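You operate a simulated robot arm through the tools that you are given. There is no shell and no other tool.

You are at the controls of a simulated robot arm. One attempt, no reset.

Task
Stop the drip inside the small grey-topped unit and lock its panel.

It is judged by the outcome, as a careful person would: the job done as asked, and still so three seconds after it is handed in. It fails if anything else is knocked over, pushed out of place, dropped, spilled or broken.

Robot
A 7-joint arm with a two-finger parallel gripper on a trunk, on a base that drives. Base frame: it is fixed to the floor where the robot stands at the start and does not move with it; the origin is under the middle of the robot, x ahead of it, y to its left, z up. Readings come in cm, rad, newtons and seconds.
With the tool pointing down near the work surface it reaches from about 38 to 82 cm from the robot's upright axis, wherever it stands. Its first joint turns from -2.007 to 2.007 rad. Places, roughly: blue probe [125, -125, 75]; lower panel lock of the small grey-topped unit [120, -140, 80]; red probe [125, -100, 75]; service panel of the small grey-topped unit [120, -120, 100]; small grey-topped unit [125, -100, 100]; strainer basket [125, -125, 75]; strainer catch of the small grey-topped unit [130, -130, 80]; union nut of the middle unit [90, 50, 100]; union nut of the small grey-topped unit [120, -120, 100]; upper panel lock of the small grey-topped unit [120, -140, 110]. Payload 3.91 kg.
Tool frame: the origin (TCP) lies between the finger pads and is the grasp point; the fingertips stand 3 cm ahead of it; z points along the fingers, y is the line along which they close. Largest opening 11 cm; finger width 2, thickness 1; the body of the gripper, 4.8 by 11.2 cm, starts 5.5 cm behind the TCP.
Orientation is that of the tool frame in the base frame, as [roll, pitch, yaw] about the fixed x, y, z axes, in that order (R = Rz(yaw) Ry(pitch) Rx(roll)). With the fingers straight down and closing along the base's y, the tool's x points along the base's -x, its y along +y and its z along -z.

Tools
- The arm moves only by the tool nudge_tool. Its argument "increments" is a list of rows, each a list of 7 numbers: the shift along the tool's x, y, z in cm, then the turn, a rotation vector about the tool's x, y, z in rad, then the opening in per cent of the stroke, from 0 (shut) to 100 (fully open). In form: [[tx, ty, tz, rx, ry, rz, fingers], ...]. A call has 1 to 20 rows; each row is the pose to reach, as a shift and turn from the pose commanded when the call began, along the tool's axes at that moment. Rows are played at 5 a second. More than 5 cm and 0.15 rad between two rows, or a gripper value outside its range, and nothing of the call is played. A pose out of reach is approached as far as the arm can. The call stops where the force on the tool passes 40 N (or 10 N more than at its start, if that is more) or the arm is blocked; 0.2 s more then pass. Each finger travels about 15.3 cm/s and halts on what it meets, pressing with about 21 N; the grip force reading is that of the motor and also rises with nothing between the fingers. The clock runs only during rows and for 0.2 s after the last one: add rows that repeat a pose to give the fingers time. It gives the time, the measured TCP pose, the force on the tool (base axes), the opening and the grip force at its end, in the units of the frame above (readings bear some noise), with the torque about the TCP (base axes, N m) and any sound that the robot's microphone picked up, and new pictures: "pictures" is both (left out), scene, wrist or none.
- Cameras (640 x 400 px; columns grow to the right, rows downward): "scene" is now at [23.27, 17.73, 125.07]; the picture's right is [-0.31, -0.95, 0.00], its down [-0.18, 0.06, -0.98] and it looks along [0.93, -0.30, -0.19] (base axes); focal length 234 px, centre (320, 200). "wrist" rides on the gripper at [7.2, 1.7, -10.3] in the tool frame; the picture's right is [-0.23, 0.97, 0.00], its down [-0.76, -0.18, -0.62] and it looks along [-0.61, -0.14, 0.78] (tool axes); focal length 222 px, centre (320, 200). There is no depth. A picture from a camera that has moved, and an enlarged one, comes with that camera's place and axes in the base frame and with its lens.
- slide_trunk(by): slides the trunk up (or, below 0, down) by that many cm; the arm and the scene camera ride with it, the base frame stays. It gives what a move gives, with no picture.
- drive_base(legs): drives the robot by 1 to 6 legs, each [ahead, left, turn to the left] in cm, cm and rad, along the robot's own axes; the way and the turn of a leg run together, so that a leg with both is an arc; at most 150 cm and 3.142 rad a leg. The arm and the cameras ride along, it lands a little off, and it stops where it bumps. It gives what a move gives, and a new picture of the scene camera.
- head_to(pan, tilt): turns the head with the scene camera to pan (to the left, within 1.396 rad either way) and tilt (down, from -0.506 to 1.204), counted from straight ahead of the robot. It gives what a move gives, and a new picture of the scene camera.
- enlarge(camera, box): a new picture of the part [left, top, right, bottom] of that camera's present view, enlarged. No time passes.
- close_job(): hands the job in; it is judged then, once.

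Places have to be worked out from the pictures, the camera data and where the tool is seen. Open the gripper and draw the arm clear of the work before you hand the job in, unless the task says otherwise.

The tools are called after "Request:" by a JSON object that holds its "op" and its "data". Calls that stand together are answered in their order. nudge_tool: Moves the arm, as the interface text tells. Its arguments: {"type":"object","properties":{"increments":{"type":"array","items":{"type":"array","items":{"type":"number"}}},"pictures":{"type":"string","enum":["both","scene","wrist","none"]}},"required":["increments"]} The other tools are called the same way: slide_trunk (by) slides the trunk up or down; drive_base (legs) drives the base; head_to (pan, tilt) turns the head that bears the scene camera; enlarge (camera, box) takes an enlarged picture of a part of a camera's view; close_job () hands the job in.

At the start:

```text
t: 0.0
ee_pos: [43.83, 14.92, 121.77]
tcp_rot: [-3.141, 0.0, 3.141]
force: [0.8, 0.3, 0.1]
ft_torque: [0.0, 0.01, 0.0]
finger_gap: 11.03
grip_force: 0.0
trunk travel left (down, up): [-55.0, 44.0]
robot x, y, heading: [0.0, 0.03, -0.003]
head pan, tilt: [-0.312, 0.19]
```

scene: 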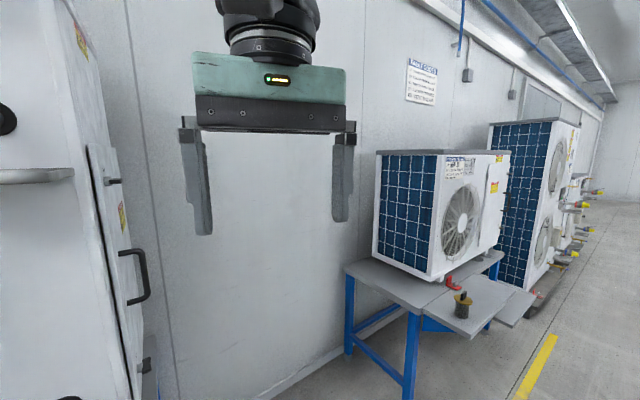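
wrist: 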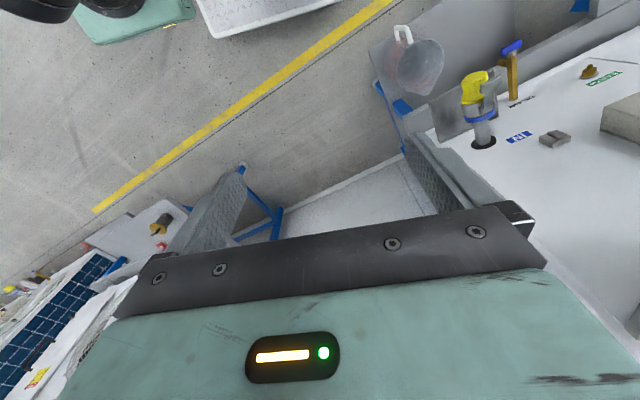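

The scene shows a small grey-topped unit on a blue-legged table with a red and a yellow item in front. I'll enlarge that part and look at both views first.

Request:
{"op": "enlarge", "data": {"camera": "scene", "box": [340, 130, 560, 330]}}

Request:
{"op": "enlarge", "data": {"camera": "scene", "box": [400, 50, 450, 110]}}

Request:
{"op": "enlarge", "data": {"camera": "wrist", "box": [340, 0, 640, 200]}}

```text
2.00 times, centred on (450, 230) of scene
camera zoom: at [23.27, 17.73, 125.07], right [-0.31, -0.95, 0.0], down [-0.18, 0.06, -0.98], along [0.93, -0.3, -0.19], focal length 468 px, centre (60, 140)
```

zoom: 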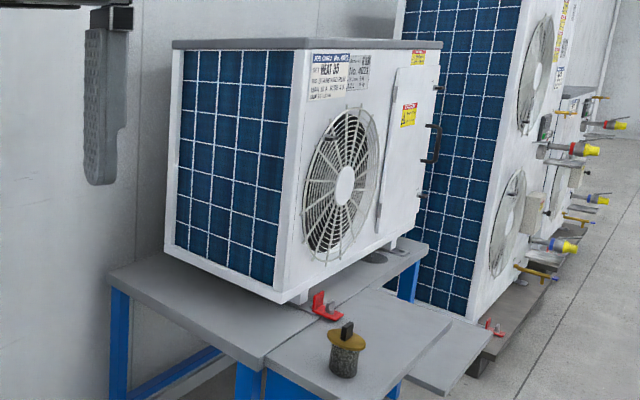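

```text
6.67 times, centred on (425, 80) of scene
camera zoom: at [23.27, 17.73, 125.07], right [-0.31, -0.95, 0.0], down [-0.18, 0.06, -0.98], along [0.93, -0.3, -0.19], focal length 1559 px, centre (-380, 1000)
```

zoom: 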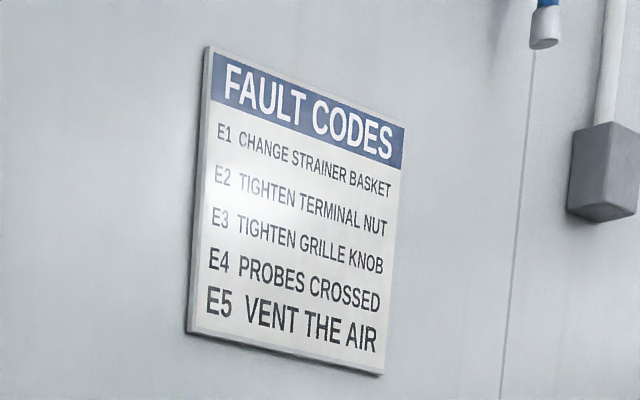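

```text
2.00 times, centred on (490, 100) of wrist
camera zoom: at [36.61, 16.58, 132.12], right [0.23, 0.97, 0.0], down [0.76, -0.18, 0.62], along [0.61, -0.14, -0.78], focal length 444 px, centre (-20, 400)
```

zoom: 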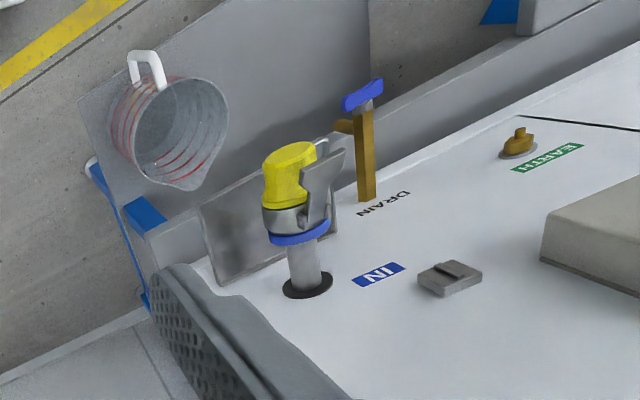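

The fan side of the grey-topped unit faces the robot's side (-x), with the panel to the right of the fan. I'll look around with the head to see the floor I'll drive over.

Request:
{"op": "head_to", "data": {"pan": -1.2, "tilt": 0.5}}

Request:
{"op": "head_to", "data": {"pan": -0.7, "tilt": 0.6}}

```text
t: 1.2
ee_pos: [43.82, 14.96, 121.67]
tcp_rot: [-3.142, 0.0, -3.14]
force: [-0.2, -1.0, 0.3]
ft_torque: [0.01, -0.01, 0.0]
finger_gap: 11.0
grip_force: 0.0
trunk travel left (down, up): [-55.0, 44.0]
robot x, y, heading: [-0.13, 0.14, 0.005]
head pan, tilt: [-1.201, 0.499]
camera scene: at [17.71, 12.11, 122.2], right [-0.93, -0.36, 0.0], down [-0.17, 0.45, -0.88], along [0.32, -0.82, -0.48], focal length 234 px, centre (320, 200)
```

scene: 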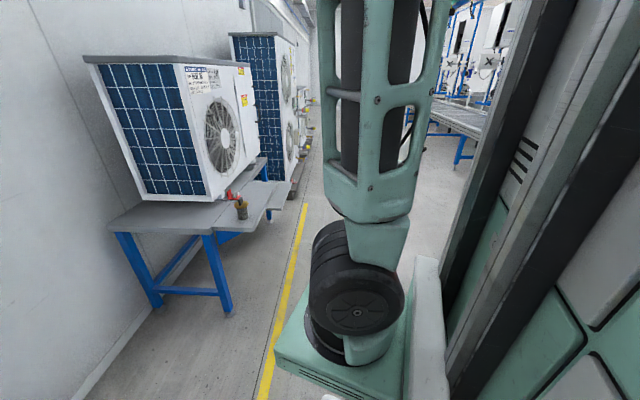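

```text
t: 2.1
ee_pos: [43.73, 15.15, 121.65]
tcp_rot: [3.141, -0.001, 3.142]
force: [-0.2, -0.3, -0.6]
ft_torque: [0.02, -0.02, 0.02]
finger_gap: 10.97
grip_force: 0.1
trunk travel left (down, up): [-55.0, 44.0]
robot x, y, heading: [0.16, -0.08, -0.0]
head pan, tilt: [-0.7, 0.6]
camera scene: at [21.17, 14.89, 121.29], right [-0.64, -0.76, 0.0], down [-0.43, 0.36, -0.83], along [0.63, -0.53, -0.56], focal length 234 px, centre (320, 200)
```

scene: 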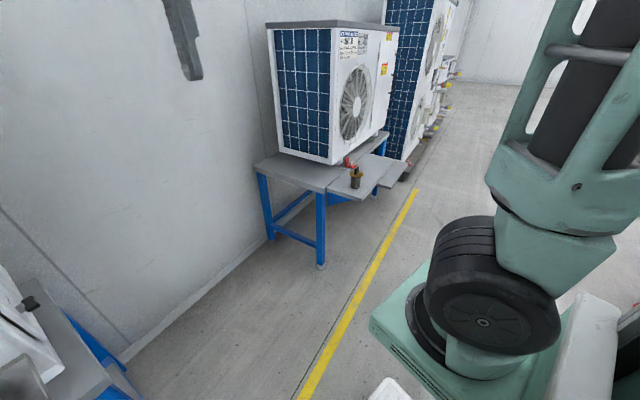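

The aisle between the robot and the table looks free; table front edge is about x≈80, so moving sideways along x≈0 is safe. I'll drive right about 110 cm and look at the unit frontally.

Request:
{"op": "drive_base", "data": {"legs": [[0, -110, 0]]}}

Request:
{"op": "head_to", "data": {"pan": 0.0, "tilt": 0.35}}

```text
t: 7.8
ee_pos: [43.31, -95.76, 121.81]
tcp_rot: [3.142, -0.001, 3.129]
force: [0.0, 0.4, -0.5]
ft_torque: [0.0, 0.01, 0.0]
finger_gap: 10.98
grip_force: 0.1
trunk travel left (down, up): [-55.0, 44.0]
robot x, y, heading: [-0.71, -110.26, -0.01]
head pan, tilt: [-0.7, 0.6]
camera scene: at [20.7, -95.61, 121.29], right [-0.65, -0.76, 0.0], down [-0.43, 0.37, -0.83], along [0.62, -0.54, -0.56], focal length 234 px, centre (320, 200)
```

scene: 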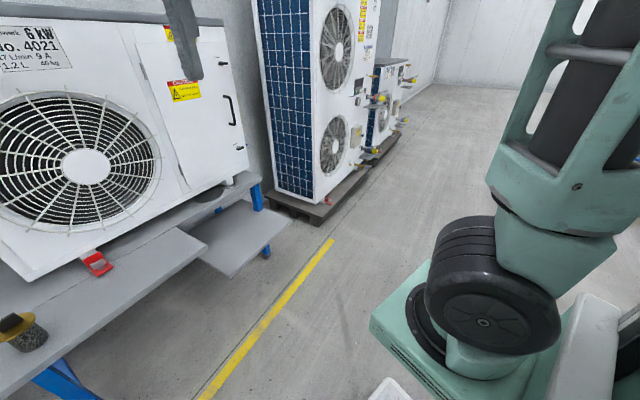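

```text
t: 8.8
ee_pos: [43.4, -95.84, 121.73]
tcp_rot: [-3.14, 0.0, 3.129]
force: [-0.2, 0.1, 0.0]
ft_torque: [0.04, 0.01, 0.02]
finger_gap: 11.0
grip_force: 0.0
trunk travel left (down, up): [-55.0, 44.0]
robot x, y, heading: [-0.7, -110.23, -0.01]
head pan, tilt: [0.0, 0.351]
camera scene: at [23.32, -89.95, 123.57], right [-0.01, -1.0, 0.0], down [-0.34, 0.0, -0.94], along [0.94, -0.01, -0.34], focal length 234 px, centre (320, 200)
```

scene: 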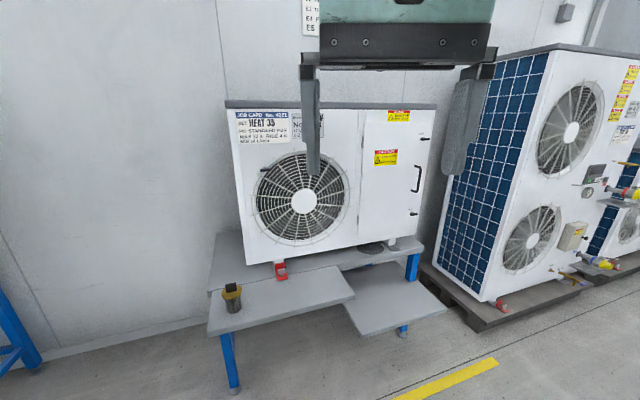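

Now the unit is seen nearly head-on. I'll enlarge the panel, the labels, and the shelf.

Request:
{"op": "enlarge", "data": {"camera": "scene", "box": [350, 100, 450, 165]}}

Request:
{"op": "enlarge", "data": {"camera": "scene", "box": [350, 165, 450, 260]}}

Request:
{"op": "enlarge", "data": {"camera": "scene", "box": [225, 95, 335, 165]}}

Request:
{"op": "enlarge", "data": {"camera": "scene", "box": [200, 220, 460, 370]}}

```text
6.15 times, centred on (400, 132) of scene
camera zoom: at [23.32, -89.95, 123.57], right [-0.01, -1.0, 0.0], down [-0.34, 0.0, -0.94], along [0.94, -0.01, -0.34], focal length 1439 px, centre (-172, 615)
```

zoom: 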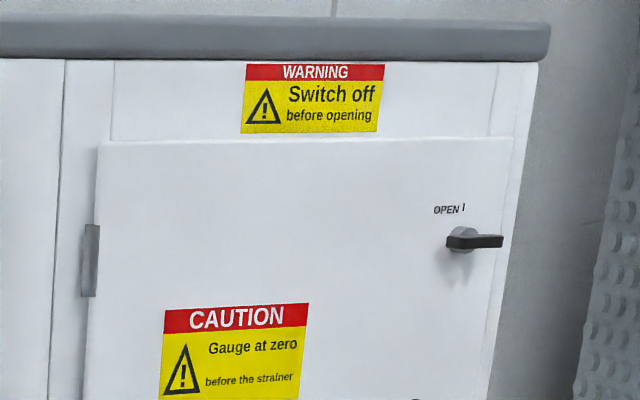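

```text
4.21 times, centred on (400, 212) of scene
camera zoom: at [23.32, -89.95, 123.57], right [-0.01, -1.0, 0.0], down [-0.34, 0.0, -0.94], along [0.94, -0.01, -0.34], focal length 985 px, centre (-17, 147)
```

zoom: 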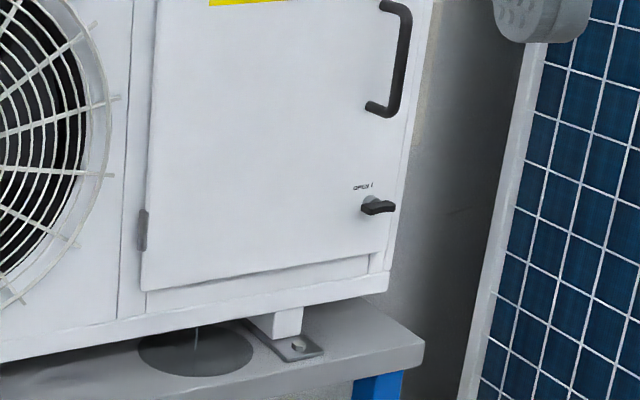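

```text
5.71 times, centred on (280, 130) of scene
camera zoom: at [23.32, -89.95, 123.57], right [-0.01, -1.0, 0.0], down [-0.34, 0.0, -0.94], along [0.94, -0.01, -0.34], focal length 1336 px, centre (549, 600)
```

zoom: 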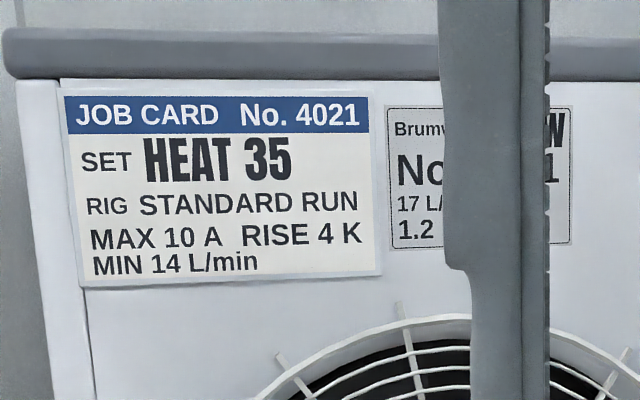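

```text
2.46 times, centred on (330, 295) of scene
camera zoom: at [23.32, -89.95, 123.57], right [-0.01, -1.0, 0.0], down [-0.34, 0.0, -0.94], along [0.94, -0.01, -0.34], focal length 576 px, centre (295, -34)
```

zoom: 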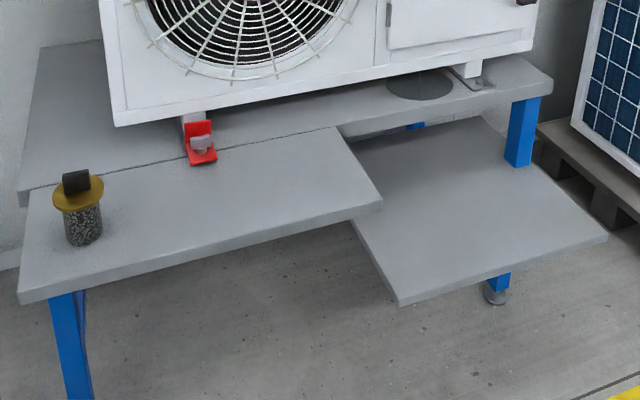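

The unit stands turned by about 16° (its right side is farther away); the panel has levers lying horizontal, with "OPEN |" marks above, hinged on its left. I'll drive closer to its right side and turn to face it squarely.

Request:
{"op": "drive_base", "data": {"legs": [[0, -42, 0], [30, 0, 0], [0, 0, -0.27]]}}

Request:
{"op": "head_to", "data": {"pan": 0.1, "tilt": 0.35}}

```text
t: 14.0
ee_pos: [75.33, -149.75, 121.67]
tcp_rot: [-3.141, 0.0, 2.861]
force: [0.9, 0.0, -0.2]
ft_torque: [0.0, 0.0, -0.02]
finger_gap: 11.0
grip_force: 0.0
trunk travel left (down, up): [-55.0, 44.0]
robot x, y, heading: [29.0, -152.54, -0.282]
head pan, tilt: [0.0, 0.351]
camera scene: at [57.52, -138.81, 123.57], right [-0.28, -0.96, 0.0], down [-0.33, 0.09, -0.94], along [0.9, -0.26, -0.34], focal length 234 px, centre (320, 200)
```

scene: 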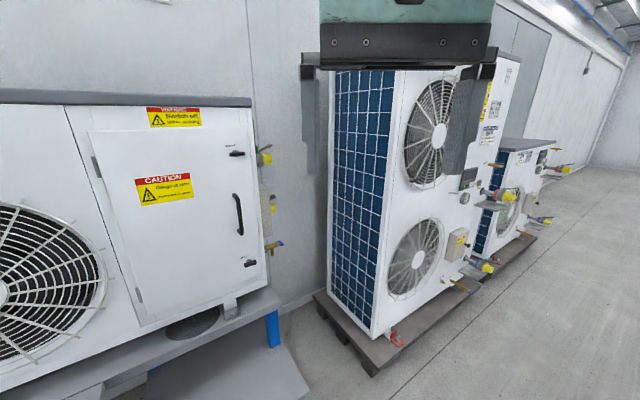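

```text
t: 14.6
ee_pos: [75.16, -149.82, 121.82]
tcp_rot: [3.141, 0.0, 2.864]
force: [-0.1, -0.3, 0.5]
ft_torque: [-0.02, 0.0, -0.01]
finger_gap: 11.0
grip_force: 0.1
trunk travel left (down, up): [-55.0, 44.0]
robot x, y, heading: [29.06, -151.98, -0.275]
head pan, tilt: [0.099, 0.351]
camera scene: at [57.73, -137.91, 123.57], right [-0.18, -0.98, 0.0], down [-0.34, 0.06, -0.94], along [0.92, -0.17, -0.34], focal length 234 px, centre (320, 200)
```

scene: 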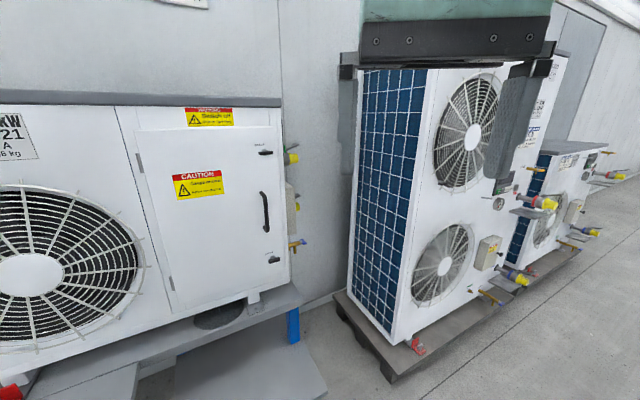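

From here the unit's right side shows valves with yellow and blue ends. I'll enlarge the panel and side.

Request:
{"op": "enlarge", "data": {"camera": "scene", "box": [230, 120, 330, 270]}}

Request:
{"op": "enlarge", "data": {"camera": "scene", "box": [110, 90, 310, 215]}}

Request:
{"op": "enlarge", "data": {"camera": "scene", "box": [110, 210, 340, 400]}}

```text
2.67 times, centred on (280, 195) of scene
camera zoom: at [57.73, -137.91, 123.57], right [-0.18, -0.98, 0.0], down [-0.34, 0.06, -0.94], along [0.92, -0.17, -0.34], focal length 624 px, centre (427, 213)
```

zoom: 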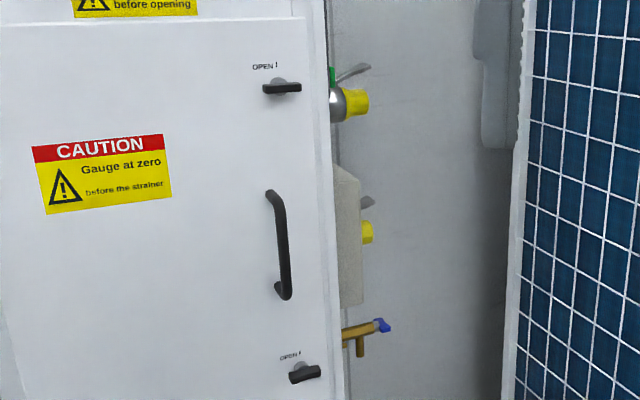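

```text
3.20 times, centred on (210, 152) of scene
camera zoom: at [57.73, -137.91, 123.57], right [-0.18, -0.98, 0.0], down [-0.34, 0.06, -0.94], along [0.92, -0.17, -0.34], focal length 748 px, centre (672, 352)
```

zoom: 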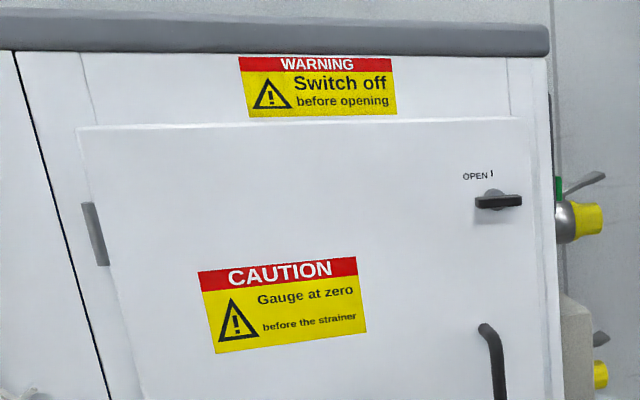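

```text
2.11 times, centred on (225, 305) of scene
camera zoom: at [57.73, -137.91, 123.57], right [-0.18, -0.98, 0.0], down [-0.34, 0.06, -0.94], along [0.92, -0.17, -0.34], focal length 492 px, centre (520, -21)
```

zoom: 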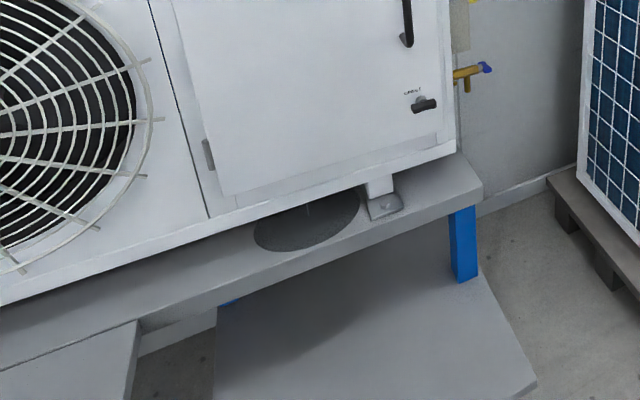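

A puddle with a falling drip lies beneath the panel. Before opening I'll check the unit's right side for a switch or gauge: I drive right 45 cm.

Request:
{"op": "drive_base", "data": {"legs": [[0, -45, 0]]}}

Request:
{"op": "head_to", "data": {"pan": 0.6, "tilt": 0.3}}

```text
t: 17.3
ee_pos: [63.06, -192.5, 121.72]
tcp_rot: [3.141, 0.001, 2.86]
force: [0.0, 0.5, 0.1]
ft_torque: [-0.01, 0.0, 0.0]
finger_gap: 10.98
grip_force: 0.0
trunk travel left (down, up): [-55.0, 44.0]
robot x, y, heading: [16.56, -194.44, -0.284]
head pan, tilt: [0.099, 0.351]
camera scene: at [45.51, -180.52, 123.57], right [-0.18, -0.98, 0.0], down [-0.34, 0.06, -0.94], along [0.92, -0.17, -0.34], focal length 234 px, centre (320, 200)
```

scene: 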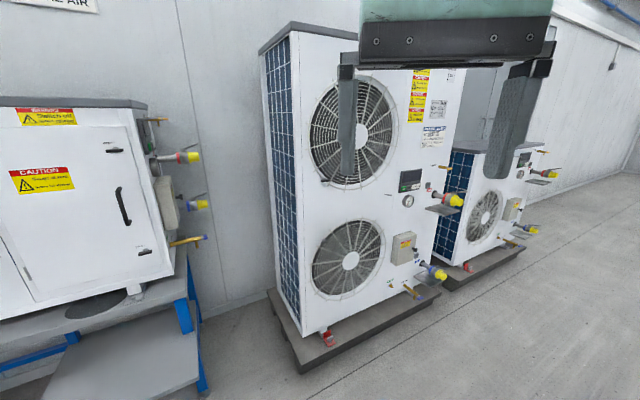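

```text
t: 18.2
ee_pos: [63.03, -192.46, 121.76]
tcp_rot: [3.142, 0.002, 2.862]
force: [0.6, -0.7, -0.4]
ft_torque: [0.0, 0.0, -0.01]
finger_gap: 11.0
grip_force: 0.0
trunk travel left (down, up): [-55.0, 44.0]
robot x, y, heading: [16.83, -194.93, -0.28]
head pan, tilt: [0.6, 0.3]
camera scene: at [45.22, -175.92, 124.04], right [0.31, -0.95, 0.0], down [-0.28, -0.09, -0.96], along [0.91, 0.3, -0.3], focal length 234 px, centre (320, 200)
```

scene: 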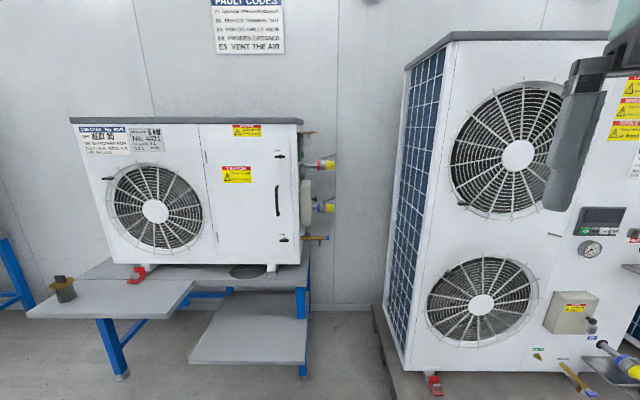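

Request:
{"op": "enlarge", "data": {"camera": "scene", "box": [200, 110, 350, 260]}}

Request:
{"op": "enlarge", "data": {"camera": "scene", "box": [530, 60, 640, 380]}}

Request:
{"op": "enlarge", "data": {"camera": "scene", "box": [100, 230, 330, 390]}}

```text
2.67 times, centred on (275, 185) of scene
camera zoom: at [45.22, -175.92, 124.04], right [0.31, -0.95, 0.0], down [-0.28, -0.09, -0.96], along [0.91, 0.3, -0.3], focal length 624 px, centre (440, 240)
```

zoom: 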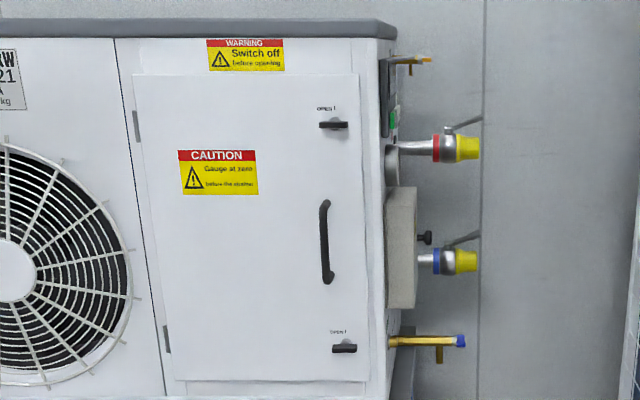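

```text
1.25 times, centred on (585, 220) of scene
camera zoom: at [45.22, -175.92, 124.04], right [0.31, -0.95, 0.0], down [-0.28, -0.09, -0.96], along [0.91, 0.3, -0.3], focal length 292 px, centre (-11, 175)
```

zoom: 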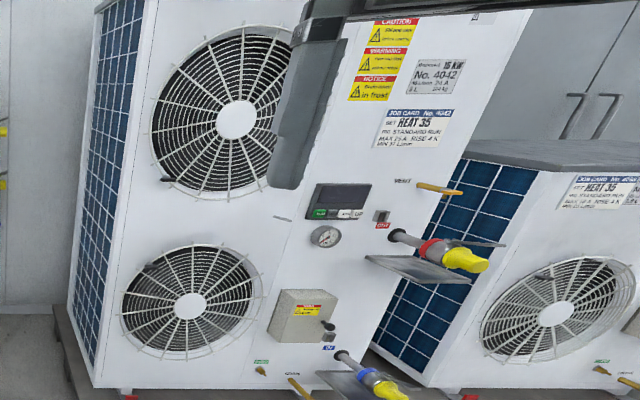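

```text
2.50 times, centred on (215, 310) of scene
camera zoom: at [45.22, -175.92, 124.04], right [0.31, -0.95, 0.0], down [-0.28, -0.09, -0.96], along [0.91, 0.3, -0.3], focal length 585 px, centre (582, -75)
```

zoom: 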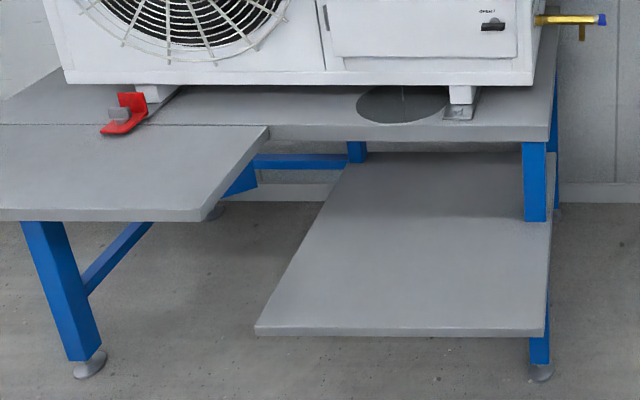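

The unit's right side carries a display, gauge and valves, as on its neighbours. I'll turn left and shift so that the camera can read that side before opening anything.

Request:
{"op": "drive_base", "data": {"legs": [[0, 0, 0.6], [0, -30, 0], [32, 0, 0]]}}

Request:
{"op": "head_to", "data": {"pan": 0.25, "tilt": 0.25}}

```text
t: 23.7
ee_pos: [94.02, -184.92, 121.7]
tcp_rot: [3.141, 0.001, -2.816]
force: [-0.1, 0.1, 0.1]
ft_torque: [-0.01, -0.02, -0.01]
finger_gap: 10.99
grip_force: 0.0
trunk travel left (down, up): [-55.0, 44.0]
robot x, y, heading: [57.5, -212.82, 0.323]
head pan, tilt: [0.6, 0.3]
camera scene: at [70.07, -181.5, 124.04], right [0.8, -0.6, 0.0], down [-0.18, -0.24, -0.96], along [0.57, 0.76, -0.3], focal length 234 px, centre (320, 200)
```

scene: 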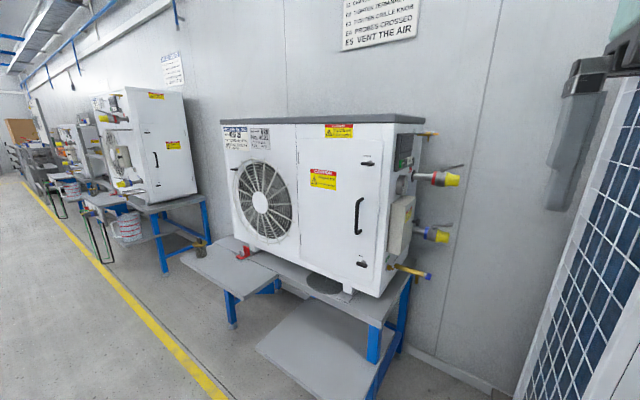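

```text
t: 24.6
ee_pos: [94.11, -184.9, 121.67]
tcp_rot: [-3.14, 0.0, -2.816]
force: [0.1, 0.4, -0.3]
ft_torque: [0.0, 0.02, -0.01]
finger_gap: 11.0
grip_force: 0.1
trunk travel left (down, up): [-55.0, 44.0]
robot x, y, heading: [57.34, -212.78, 0.329]
head pan, tilt: [0.25, 0.25]
camera scene: at [72.29, -183.87, 124.51], right [0.54, -0.84, 0.0], down [-0.21, -0.13, -0.97], along [0.81, 0.53, -0.25], focal length 234 px, centre (320, 200)
```

scene: 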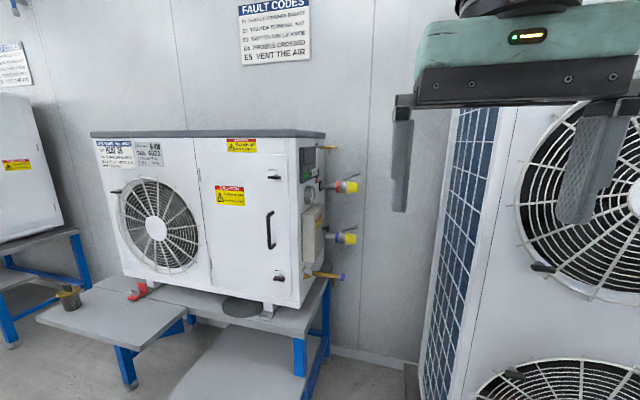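

Request:
{"op": "enlarge", "data": {"camera": "scene", "box": [285, 130, 375, 190]}}

Request:
{"op": "enlarge", "data": {"camera": "scene", "box": [255, 180, 375, 310]}}

```text
6.67 times, centred on (330, 160) of scene
camera zoom: at [72.29, -183.87, 124.51], right [0.54, -0.84, 0.0], down [-0.21, -0.13, -0.97], along [0.81, 0.53, -0.25], focal length 1559 px, centre (253, 467)
```

zoom: 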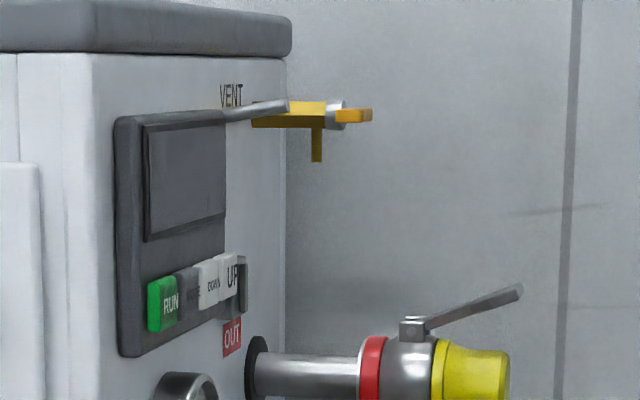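

```text
3.08 times, centred on (315, 245) of scene
camera zoom: at [72.29, -183.87, 124.51], right [0.54, -0.84, 0.0], down [-0.21, -0.13, -0.97], along [0.81, 0.53, -0.25], focal length 720 px, centre (335, 62)
```

zoom: 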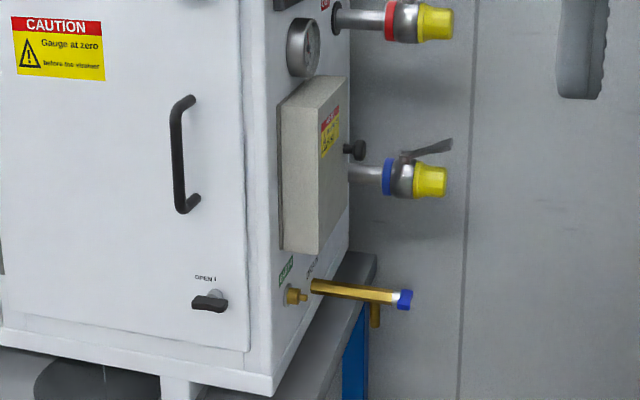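

The controller's display is dark and no fan turns, so the unit is already off; the valves stay untouched. The front faces (-0.957,-0.29), so I'll stand squarely in front of the panel at about 80 cm with heading ≈0.29.

Request:
{"op": "drive_base", "data": {"legs": [[0, 0, -0.035], [4, 54, 0]]}}

Request:
{"op": "head_to", "data": {"pan": 0.0, "tilt": 0.3}}

```text
t: 28.1
ee_pos: [82.69, -132.9, 121.64]
tcp_rot: [3.14, 0.001, -2.842]
force: [0.5, 0.1, 0.0]
ft_torque: [-0.01, -0.01, 0.02]
finger_gap: 11.03
grip_force: 0.0
trunk travel left (down, up): [-55.0, 44.0]
robot x, y, heading: [45.4, -159.8, 0.3]
head pan, tilt: [0.25, 0.25]
camera scene: at [61.16, -131.28, 124.51], right [0.52, -0.85, 0.0], down [-0.21, -0.13, -0.97], along [0.83, 0.51, -0.25], focal length 234 px, centre (320, 200)
```

scene: 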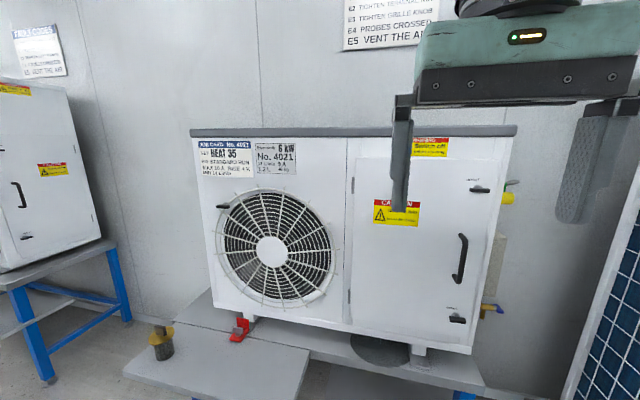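

```text
t: 28.8
ee_pos: [82.84, -132.69, 121.68]
tcp_rot: [-3.14, 0.0, -2.842]
force: [0.9, 0.5, -0.4]
ft_torque: [-0.01, -0.04, 0.0]
finger_gap: 10.98
grip_force: 0.1
trunk travel left (down, up): [-55.0, 44.0]
robot x, y, heading: [45.56, -159.9, 0.299]
head pan, tilt: [0.0, 0.3]
camera scene: at [62.12, -133.39, 124.04], right [0.3, -0.96, 0.0], down [-0.28, -0.09, -0.96], along [0.91, 0.28, -0.3], focal length 234 px, centre (320, 200)
```

scene: 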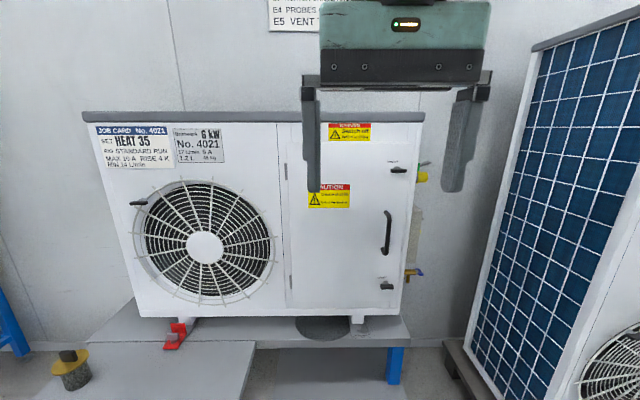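

Now the view is square on. I'll enlarge the locks and handle for precise pixel positions.

Request:
{"op": "enlarge", "data": {"camera": "scene", "box": [360, 150, 440, 200]}}

Request:
{"op": "enlarge", "data": {"camera": "scene", "box": [350, 200, 440, 320]}}

```text
8.00 times, centred on (400, 175) of scene
camera zoom: at [62.12, -133.39, 124.04], right [0.3, -0.96, 0.0], down [-0.28, -0.09, -0.96], along [0.91, 0.28, -0.3], focal length 1871 px, centre (-320, 400)
```

zoom: 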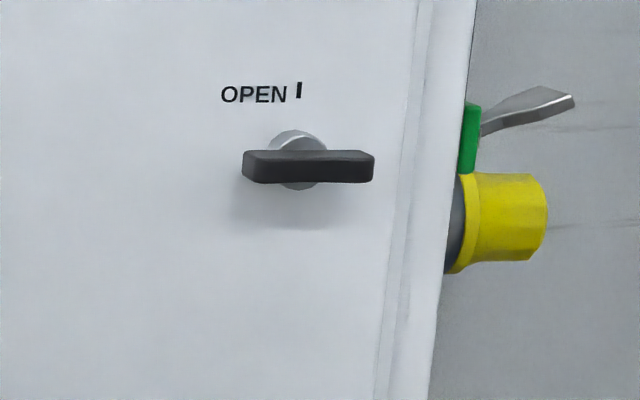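

```text
3.33 times, centred on (395, 260) of scene
camera zoom: at [62.12, -133.39, 124.04], right [0.3, -0.96, 0.0], down [-0.28, -0.09, -0.96], along [0.91, 0.28, -0.3], focal length 780 px, centre (70, 0)
```

zoom: 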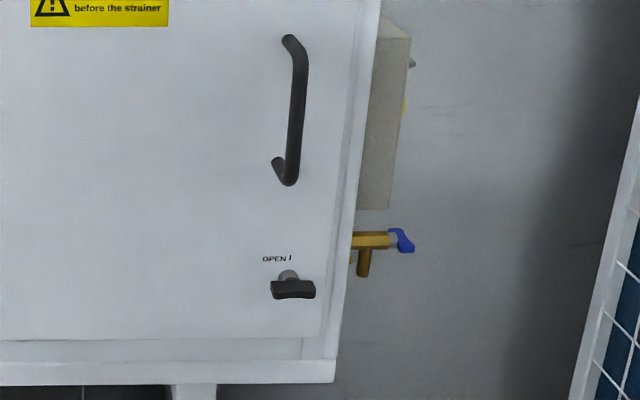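

Estimates: upper lever at about (120.4,-135.0,114.2), lower at z≈81.6, handle from z≈94 to 104, panel face about 57 cm ahead of the camera. I first move the tool forward and right so that turning it level keeps clear of the camera.

Request:
{"op": "nudge_tool", "data": {"increments": [[-4, -3.2, 0, 0, 0, 0, 100], [-8, -6.4, 0, 0, 0, 0, 100], [-12, -9.6, 0, 0, 0, 0, 100], [-14, -13, 0, 0, 0, 0, 100], [-14, -13, 0, 0, -0.14, 0, 100], [-14, -13, 0, 0, -0.28, 0, 100], [-14, -13, 0, 0, -0.42, 0, 100], [-14, -13, 0, 0, -0.56, 0, 100], [-14, -13, 0, 0, -0.7, 0, 100]]}}

```text
refused: row 1 steps farther than a row can; nothing moved
```

The step was slightly too long; I use smaller steps.

Request:
{"op": "nudge_tool", "data": {"increments": [[-3.5, -3.2, 0, 0, 0, 0, 100], [-7, -6.4, 0, 0, 0, 0, 100], [-10.5, -9.6, 0, 0, 0, 0, 100], [-14, -12.8, 0, 0, 0, 0, 100], [-14, -12.8, 0, 0, -0.14, 0, 100], [-14, -12.8, 0, 0, -0.28, 0, 100], [-14, -12.8, 0, 0, -0.42, 0, 100], [-14, -12.8, 0, 0, -0.56, 0, 100], [-14, -12.8, 0, 0, -0.7, 0, 100]]}}

```text
t: 30.8
ee_pos: [99.97, -140.94, 121.73]
tcp_rot: [3.141, 0.702, -2.84]
force: [0.2, 0.4, -0.5]
ft_torque: [-0.02, 0.02, -0.02]
finger_gap: 11.0
grip_force: 0.1
trunk travel left (down, up): [-55.0, 44.0]
robot x, y, heading: [45.21, -159.76, 0.297]
head pan, tilt: [0.0, 0.3]
camera scene: at [62.14, -133.39, 124.04], right [0.3, -0.96, 0.0], down [-0.28, -0.09, -0.96], along [0.91, 0.28, -0.3], focal length 234 px, centre (320, 200)
camera wrist: at [87.94, -142.92, 125.03], right [-0.12, 0.98, 0.15], down [0.22, -0.12, 0.97], along [0.97, 0.15, -0.21], focal length 222 px, centre (320, 200)
```

scene: 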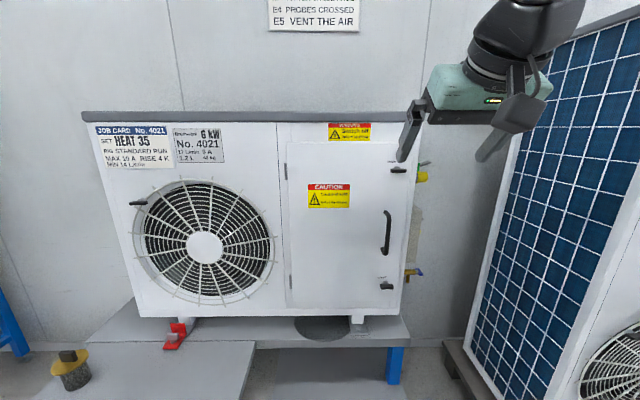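
wrist: 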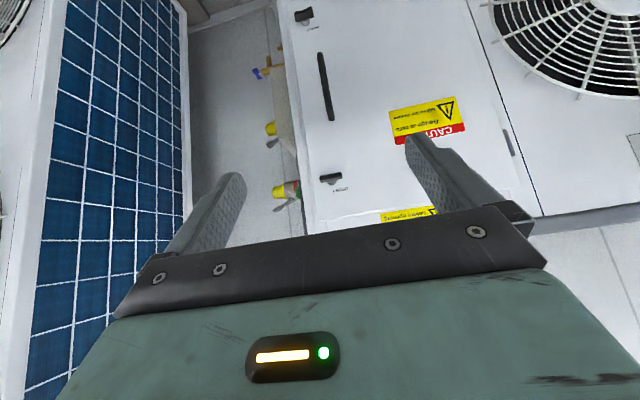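

The triangulation with the wrist view puts the upper lever near (122–124,-135.1,113.7). I continue turning the tool level.

Request:
{"op": "nudge_tool", "data": {"increments": [[0, 0, 0, 0, -0.145, 0, 100], [0, 0, 0, 0, -0.29, 0, 100], [0, 0, 0, 0, -0.435, 0, 100], [0, 0, 0, 0, -0.58, 0, 100], [0, 0, 0, 0, -0.725, 0, 100], [0, 0, 0, 0, -0.869, 0, 100]]}}

```text
t: 32.2
ee_pos: [100.14, -139.16, 118.89]
tcp_rot: [2.358, 1.57, 2.659]
force: [1.1, -0.2, -0.3]
ft_torque: [-0.02, -0.02, 0.04]
finger_gap: 10.99
grip_force: 0.0
out of reach, approached as far as the arm can: row 1, 2, 3, 4, 5, 6
trunk travel left (down, up): [-55.0, 44.0]
robot x, y, heading: [45.41, -159.88, 0.302]
head pan, tilt: [0.0, 0.3]
camera scene: at [62.16, -133.42, 124.04], right [0.3, -0.96, 0.0], down [-0.28, -0.09, -0.96], along [0.91, 0.28, -0.3], focal length 234 px, centre (320, 200)
camera wrist: at [89.87, -140.75, 111.76], right [-0.29, 0.93, 0.23], down [-0.54, -0.35, 0.76], along [0.79, 0.1, 0.61], focal length 222 px, centre (320, 200)
```

scene: 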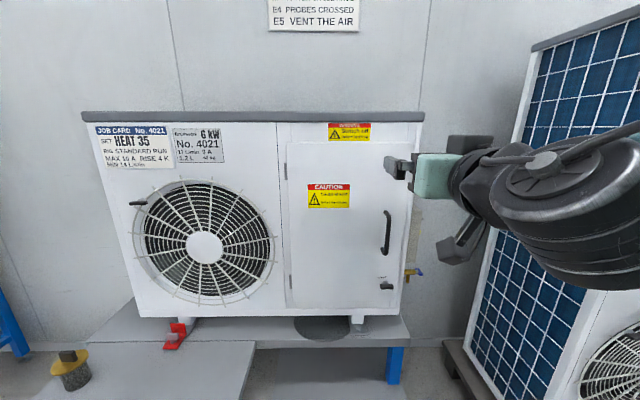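
wrist: 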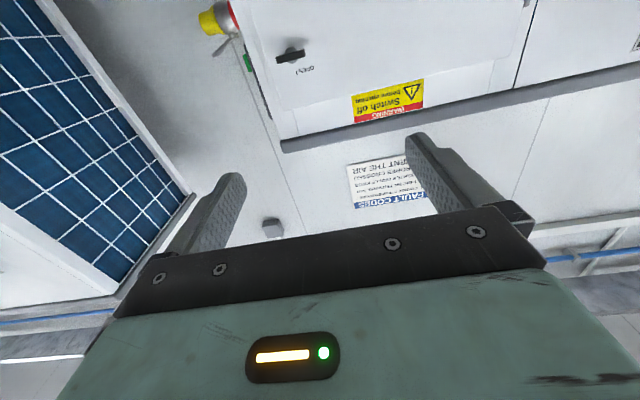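

The tool is now level and square to the panel, only its position fell short (too folded). I move it forward and down toward the upper lock's height, then roll it +90° so the fingers close vertically.

Request:
{"op": "nudge_tool", "data": {"increments": [[2, 0, 4, 0, 0, 0, 100], [5, 0, 8, 0, 0, 0, 100], [8, 0, 11.5, 0, 0, 0, 100], [8, 0, 11.5, 0, 0, 0.145, 100], [8, 0, 11.5, 0, 0, 0.29, 100], [8, 0, 11.5, 0, 0, 0.435, 100], [8, 0, 11.5, 0, 0, 0.58, 100], [8, 0, 11.5, 0, 0, 0.725, 100], [8, 0, 11.5, 0, 0, 0.87, 100], [8, 0, 11.5, 0, 0, 1.015, 100], [8, 0, 11.5, 0, 0, 1.16, 100], [8, 0, 11.5, 0, 0, 1.305, 100], [8, 0, 11.5, 0, 0, 1.45, 100], [8, 0, 11.5, 0, 0, 1.5708, 100]]}}

```text
t: 35.2
ee_pos: [111.05, -135.71, 111.01]
tcp_rot: [1.572, -0.001, 1.87]
force: [-0.5, 0.3, 0.6]
ft_torque: [0.0, 0.0, 0.0]
finger_gap: 10.98
grip_force: 0.1
trunk travel left (down, up): [-55.0, 44.0]
robot x, y, heading: [45.49, -160.13, 0.304]
head pan, tilt: [0.0, 0.3]
camera scene: at [62.11, -133.41, 124.05], right [0.3, -0.96, 0.0], down [-0.28, -0.09, -0.96], along [0.91, 0.28, -0.3], focal length 234 px, centre (320, 200)
camera wrist: at [99.03, -131.98, 112.86], right [0.07, -0.22, 0.97], down [-0.37, -0.91, -0.18], along [0.93, -0.35, -0.14], focal length 222 px, centre (320, 200)
```

scene: 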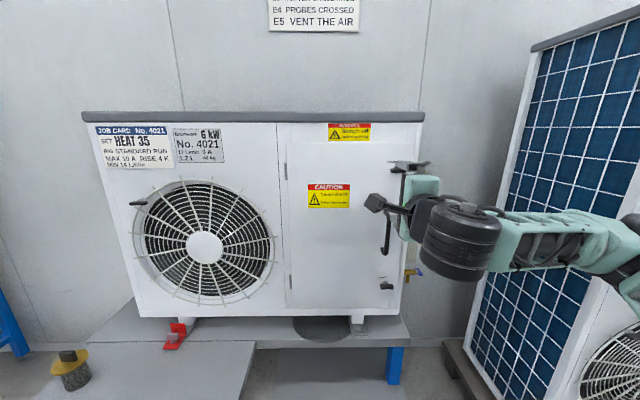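
wrist: 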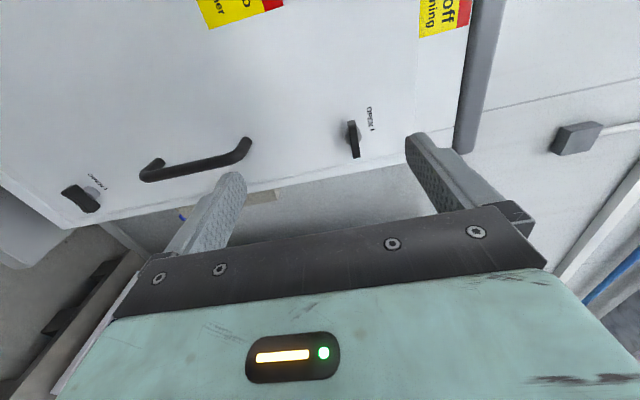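

The wrist view and scene view agree on the upper lever at about (122.3,-135.1,114.0): 2.6 cm right, 3.1 cm up and 10.9 cm ahead of the TCP. I align laterally, narrow the fingers and move partly in.

Request:
{"op": "nudge_tool", "data": {"increments": [[-1.3, 1.5, 0, 0, 0, 0, 70], [-2.6, 3.1, 0, 0, 0, 0, 40], [-2.6, 3.1, 2.5, 0, 0, 0, 40], [-2.6, 3.1, 5, 0, 0, 0, 40], [-2.6, 3.1, 5, 0, 0, 0, 40]]}}

Request:
{"op": "enlarge", "data": {"camera": "wrist", "box": [220, 60, 460, 220]}}

```text
t: 36.4
ee_pos: [116.39, -136.58, 114.17]
tcp_rot: [1.573, -0.001, 1.871]
force: [-0.1, 0.4, 0.1]
ft_torque: [0.0, 0.03, -0.01]
finger_gap: 4.41
grip_force: 0.1
trunk travel left (down, up): [-55.0, 44.0]
robot x, y, heading: [45.22, -159.96, 0.294]
head pan, tilt: [0.0, 0.3]
camera scene: at [62.13, -133.4, 124.04], right [0.3, -0.96, 0.0], down [-0.28, -0.09, -0.96], along [0.91, 0.28, -0.3], focal length 234 px, centre (320, 200)
camera wrist: at [104.52, -132.77, 115.95], right [0.07, -0.22, 0.97], down [-0.37, -0.91, -0.18], along [0.93, -0.35, -0.14], focal length 222 px, centre (320, 200)
```

scene: 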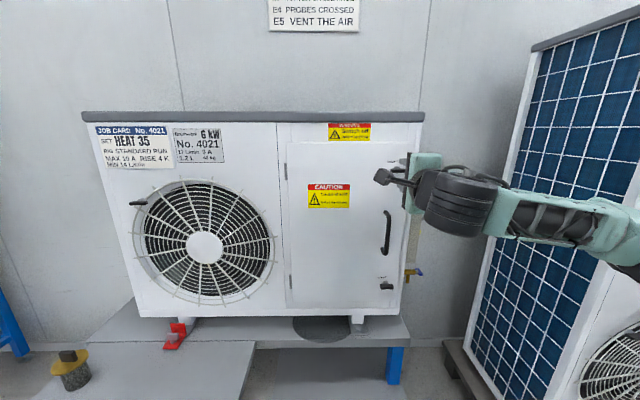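
wrist: 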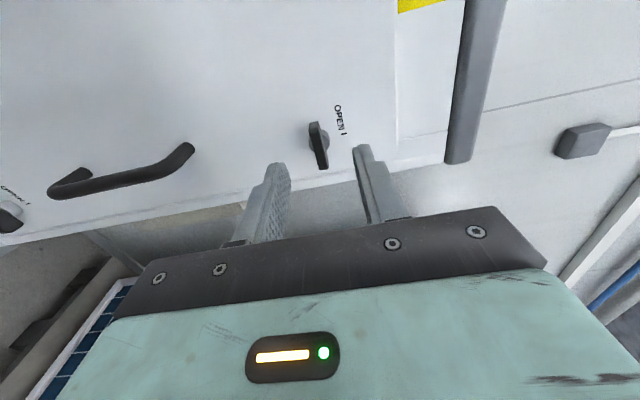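

```text
2.50 times, centred on (340, 140) of wrist
camera zoom: at [104.52, -132.77, 115.95], right [0.07, -0.22, 0.97], down [-0.37, -0.91, -0.18], along [0.93, -0.35, -0.14], focal length 555 px, centre (270, 350)
```

zoom: 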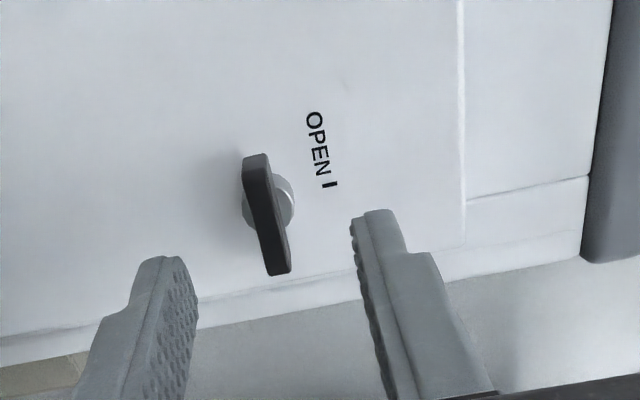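

The lever sits centred between the fingers. I go 3.6 cm further in and close on it.

Request:
{"op": "nudge_tool", "data": {"increments": [[0, 0, 1.5, 0, 0, 0, 40], [0, 0, 2.8, 0, 0, 0, 40], [0, 0, 3.6, 0, 0, 0, 40], [0, 0, 3.6, 0, 0, 0, 40]], "pictures": "wrist"}}

Request:
{"op": "enlarge", "data": {"camera": "wrist", "box": [220, 60, 460, 220]}}

```text
t: 37.4
ee_pos: [119.99, -135.68, 114.12]
tcp_rot: [1.571, -0.002, 1.872]
force: [0.4, 0.8, -0.5]
ft_torque: [0.03, 0.0, 0.0]
finger_gap: 4.45
grip_force: 0.1
trunk travel left (down, up): [-55.0, 44.0]
robot x, y, heading: [45.56, -160.4, 0.299]
head pan, tilt: [0.0, 0.3]
camera wrist: at [108.01, -131.82, 115.9], right [0.07, -0.22, 0.97], down [-0.37, -0.91, -0.18], along [0.93, -0.35, -0.14], focal length 222 px, centre (320, 200)
```

wrist: 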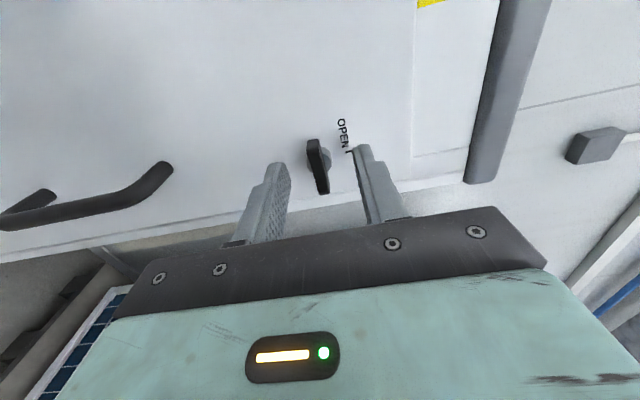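

```text
2.50 times, centred on (340, 140) of wrist
camera zoom: at [108.01, -131.82, 115.9], right [0.07, -0.22, 0.97], down [-0.37, -0.91, -0.18], along [0.93, -0.35, -0.14], focal length 555 px, centre (270, 350)
```

zoom: 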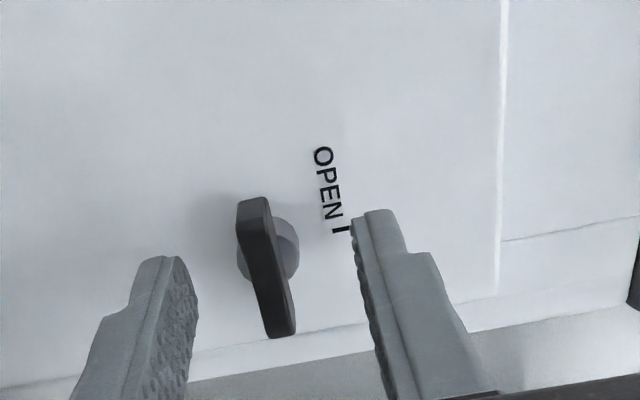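

The lever seems about 3 cm ahead of the TCP, so the tips only just reach it. I edge forward another 1.1 cm and look.

Request:
{"op": "nudge_tool", "data": {"increments": [[0, 0, 0.4, 0, 0, 0, 40], [0, 0, 0.8, 0, 0, 0, 40], [0, 0, 1.1, 0, 0, 0, 40], [0, 0, 1.1, 0, 0, 0, 40]], "pictures": "wrist"}}

Request:
{"op": "enlarge", "data": {"camera": "wrist", "box": [240, 90, 420, 210]}}

```text
t: 38.4
ee_pos: [121.03, -135.36, 114.11]
tcp_rot: [1.574, 0.001, 1.871]
force: [-0.2, -0.1, 0.1]
ft_torque: [0.01, -0.01, 0.0]
finger_gap: 4.38
grip_force: 0.2
trunk travel left (down, up): [-55.0, 44.0]
robot x, y, heading: [45.35, -160.06, 0.297]
head pan, tilt: [0.0, 0.3]
camera wrist: at [109.03, -131.57, 115.84], right [0.07, -0.22, 0.97], down [-0.37, -0.91, -0.18], along [0.93, -0.35, -0.14], focal length 222 px, centre (320, 200)
```

wrist: 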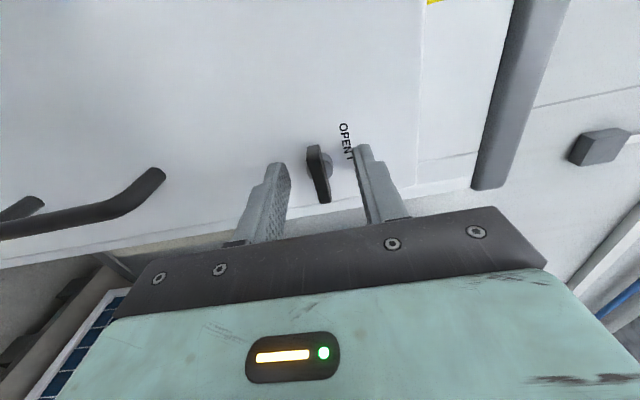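

```text
3.33 times, centred on (330, 150) of wrist
camera zoom: at [109.03, -131.57, 115.84], right [0.07, -0.22, 0.97], down [-0.37, -0.91, -0.18], along [0.93, -0.35, -0.14], focal length 740 px, centre (287, 367)
```

zoom: 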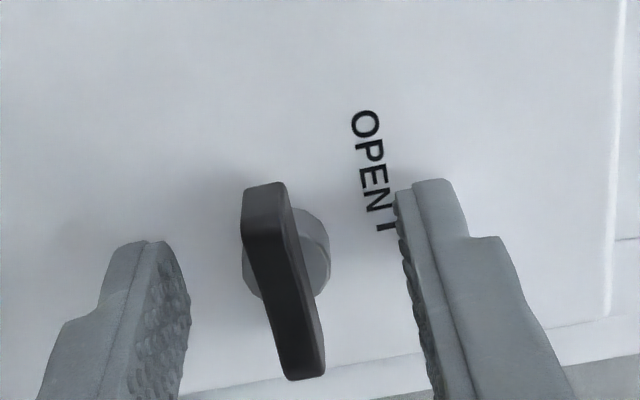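

The lever is on the tool axis, about 1.5–2 cm ahead of the TCP, between the pads. I close the fingers on it.

Request:
{"op": "nudge_tool", "data": {"increments": [[0, 0, 0, 0, 0, 0, 20], [0, 0, 0, 0, 0, 0, 0], [0, 0, 0, 0, 0, 0, 0], [0, 0, 0, 0, 0, 0, 0]], "pictures": "wrist"}}

Request:
{"op": "enlarge", "data": {"camera": "wrist", "box": [240, 90, 420, 210]}}

```text
t: 39.4
ee_pos: [120.92, -135.37, 114.09]
tcp_rot: [1.572, 0.001, 1.872]
force: [-1.6, -0.8, -0.2]
ft_torque: [0.09, -0.14, -0.1]
finger_gap: 0.75
grip_force: 20.5
trunk travel left (down, up): [-55.0, 44.0]
robot x, y, heading: [45.37, -160.04, 0.302]
head pan, tilt: [0.0, 0.3]
camera wrist: at [109.04, -131.57, 115.8], right [0.07, -0.22, 0.97], down [-0.37, -0.91, -0.18], along [0.93, -0.35, -0.14], focal length 222 px, centre (320, 200)
```

wrist: 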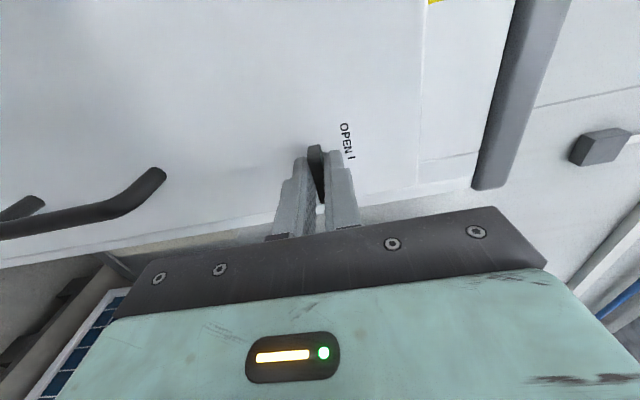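

```text
3.33 times, centred on (330, 150) of wrist
camera zoom: at [109.04, -131.57, 115.8], right [0.07, -0.22, 0.97], down [-0.37, -0.91, -0.18], along [0.93, -0.35, -0.14], focal length 740 px, centre (287, 367)
```

zoom: 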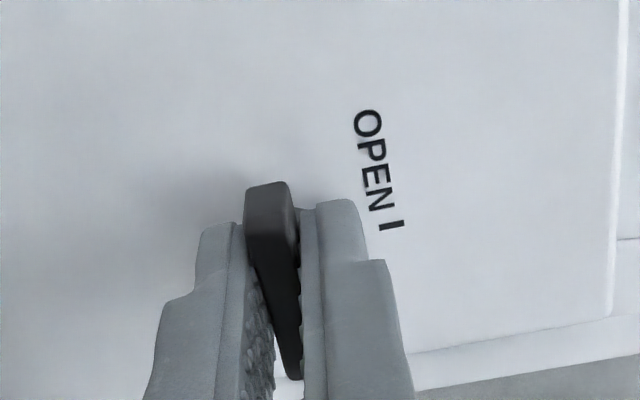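

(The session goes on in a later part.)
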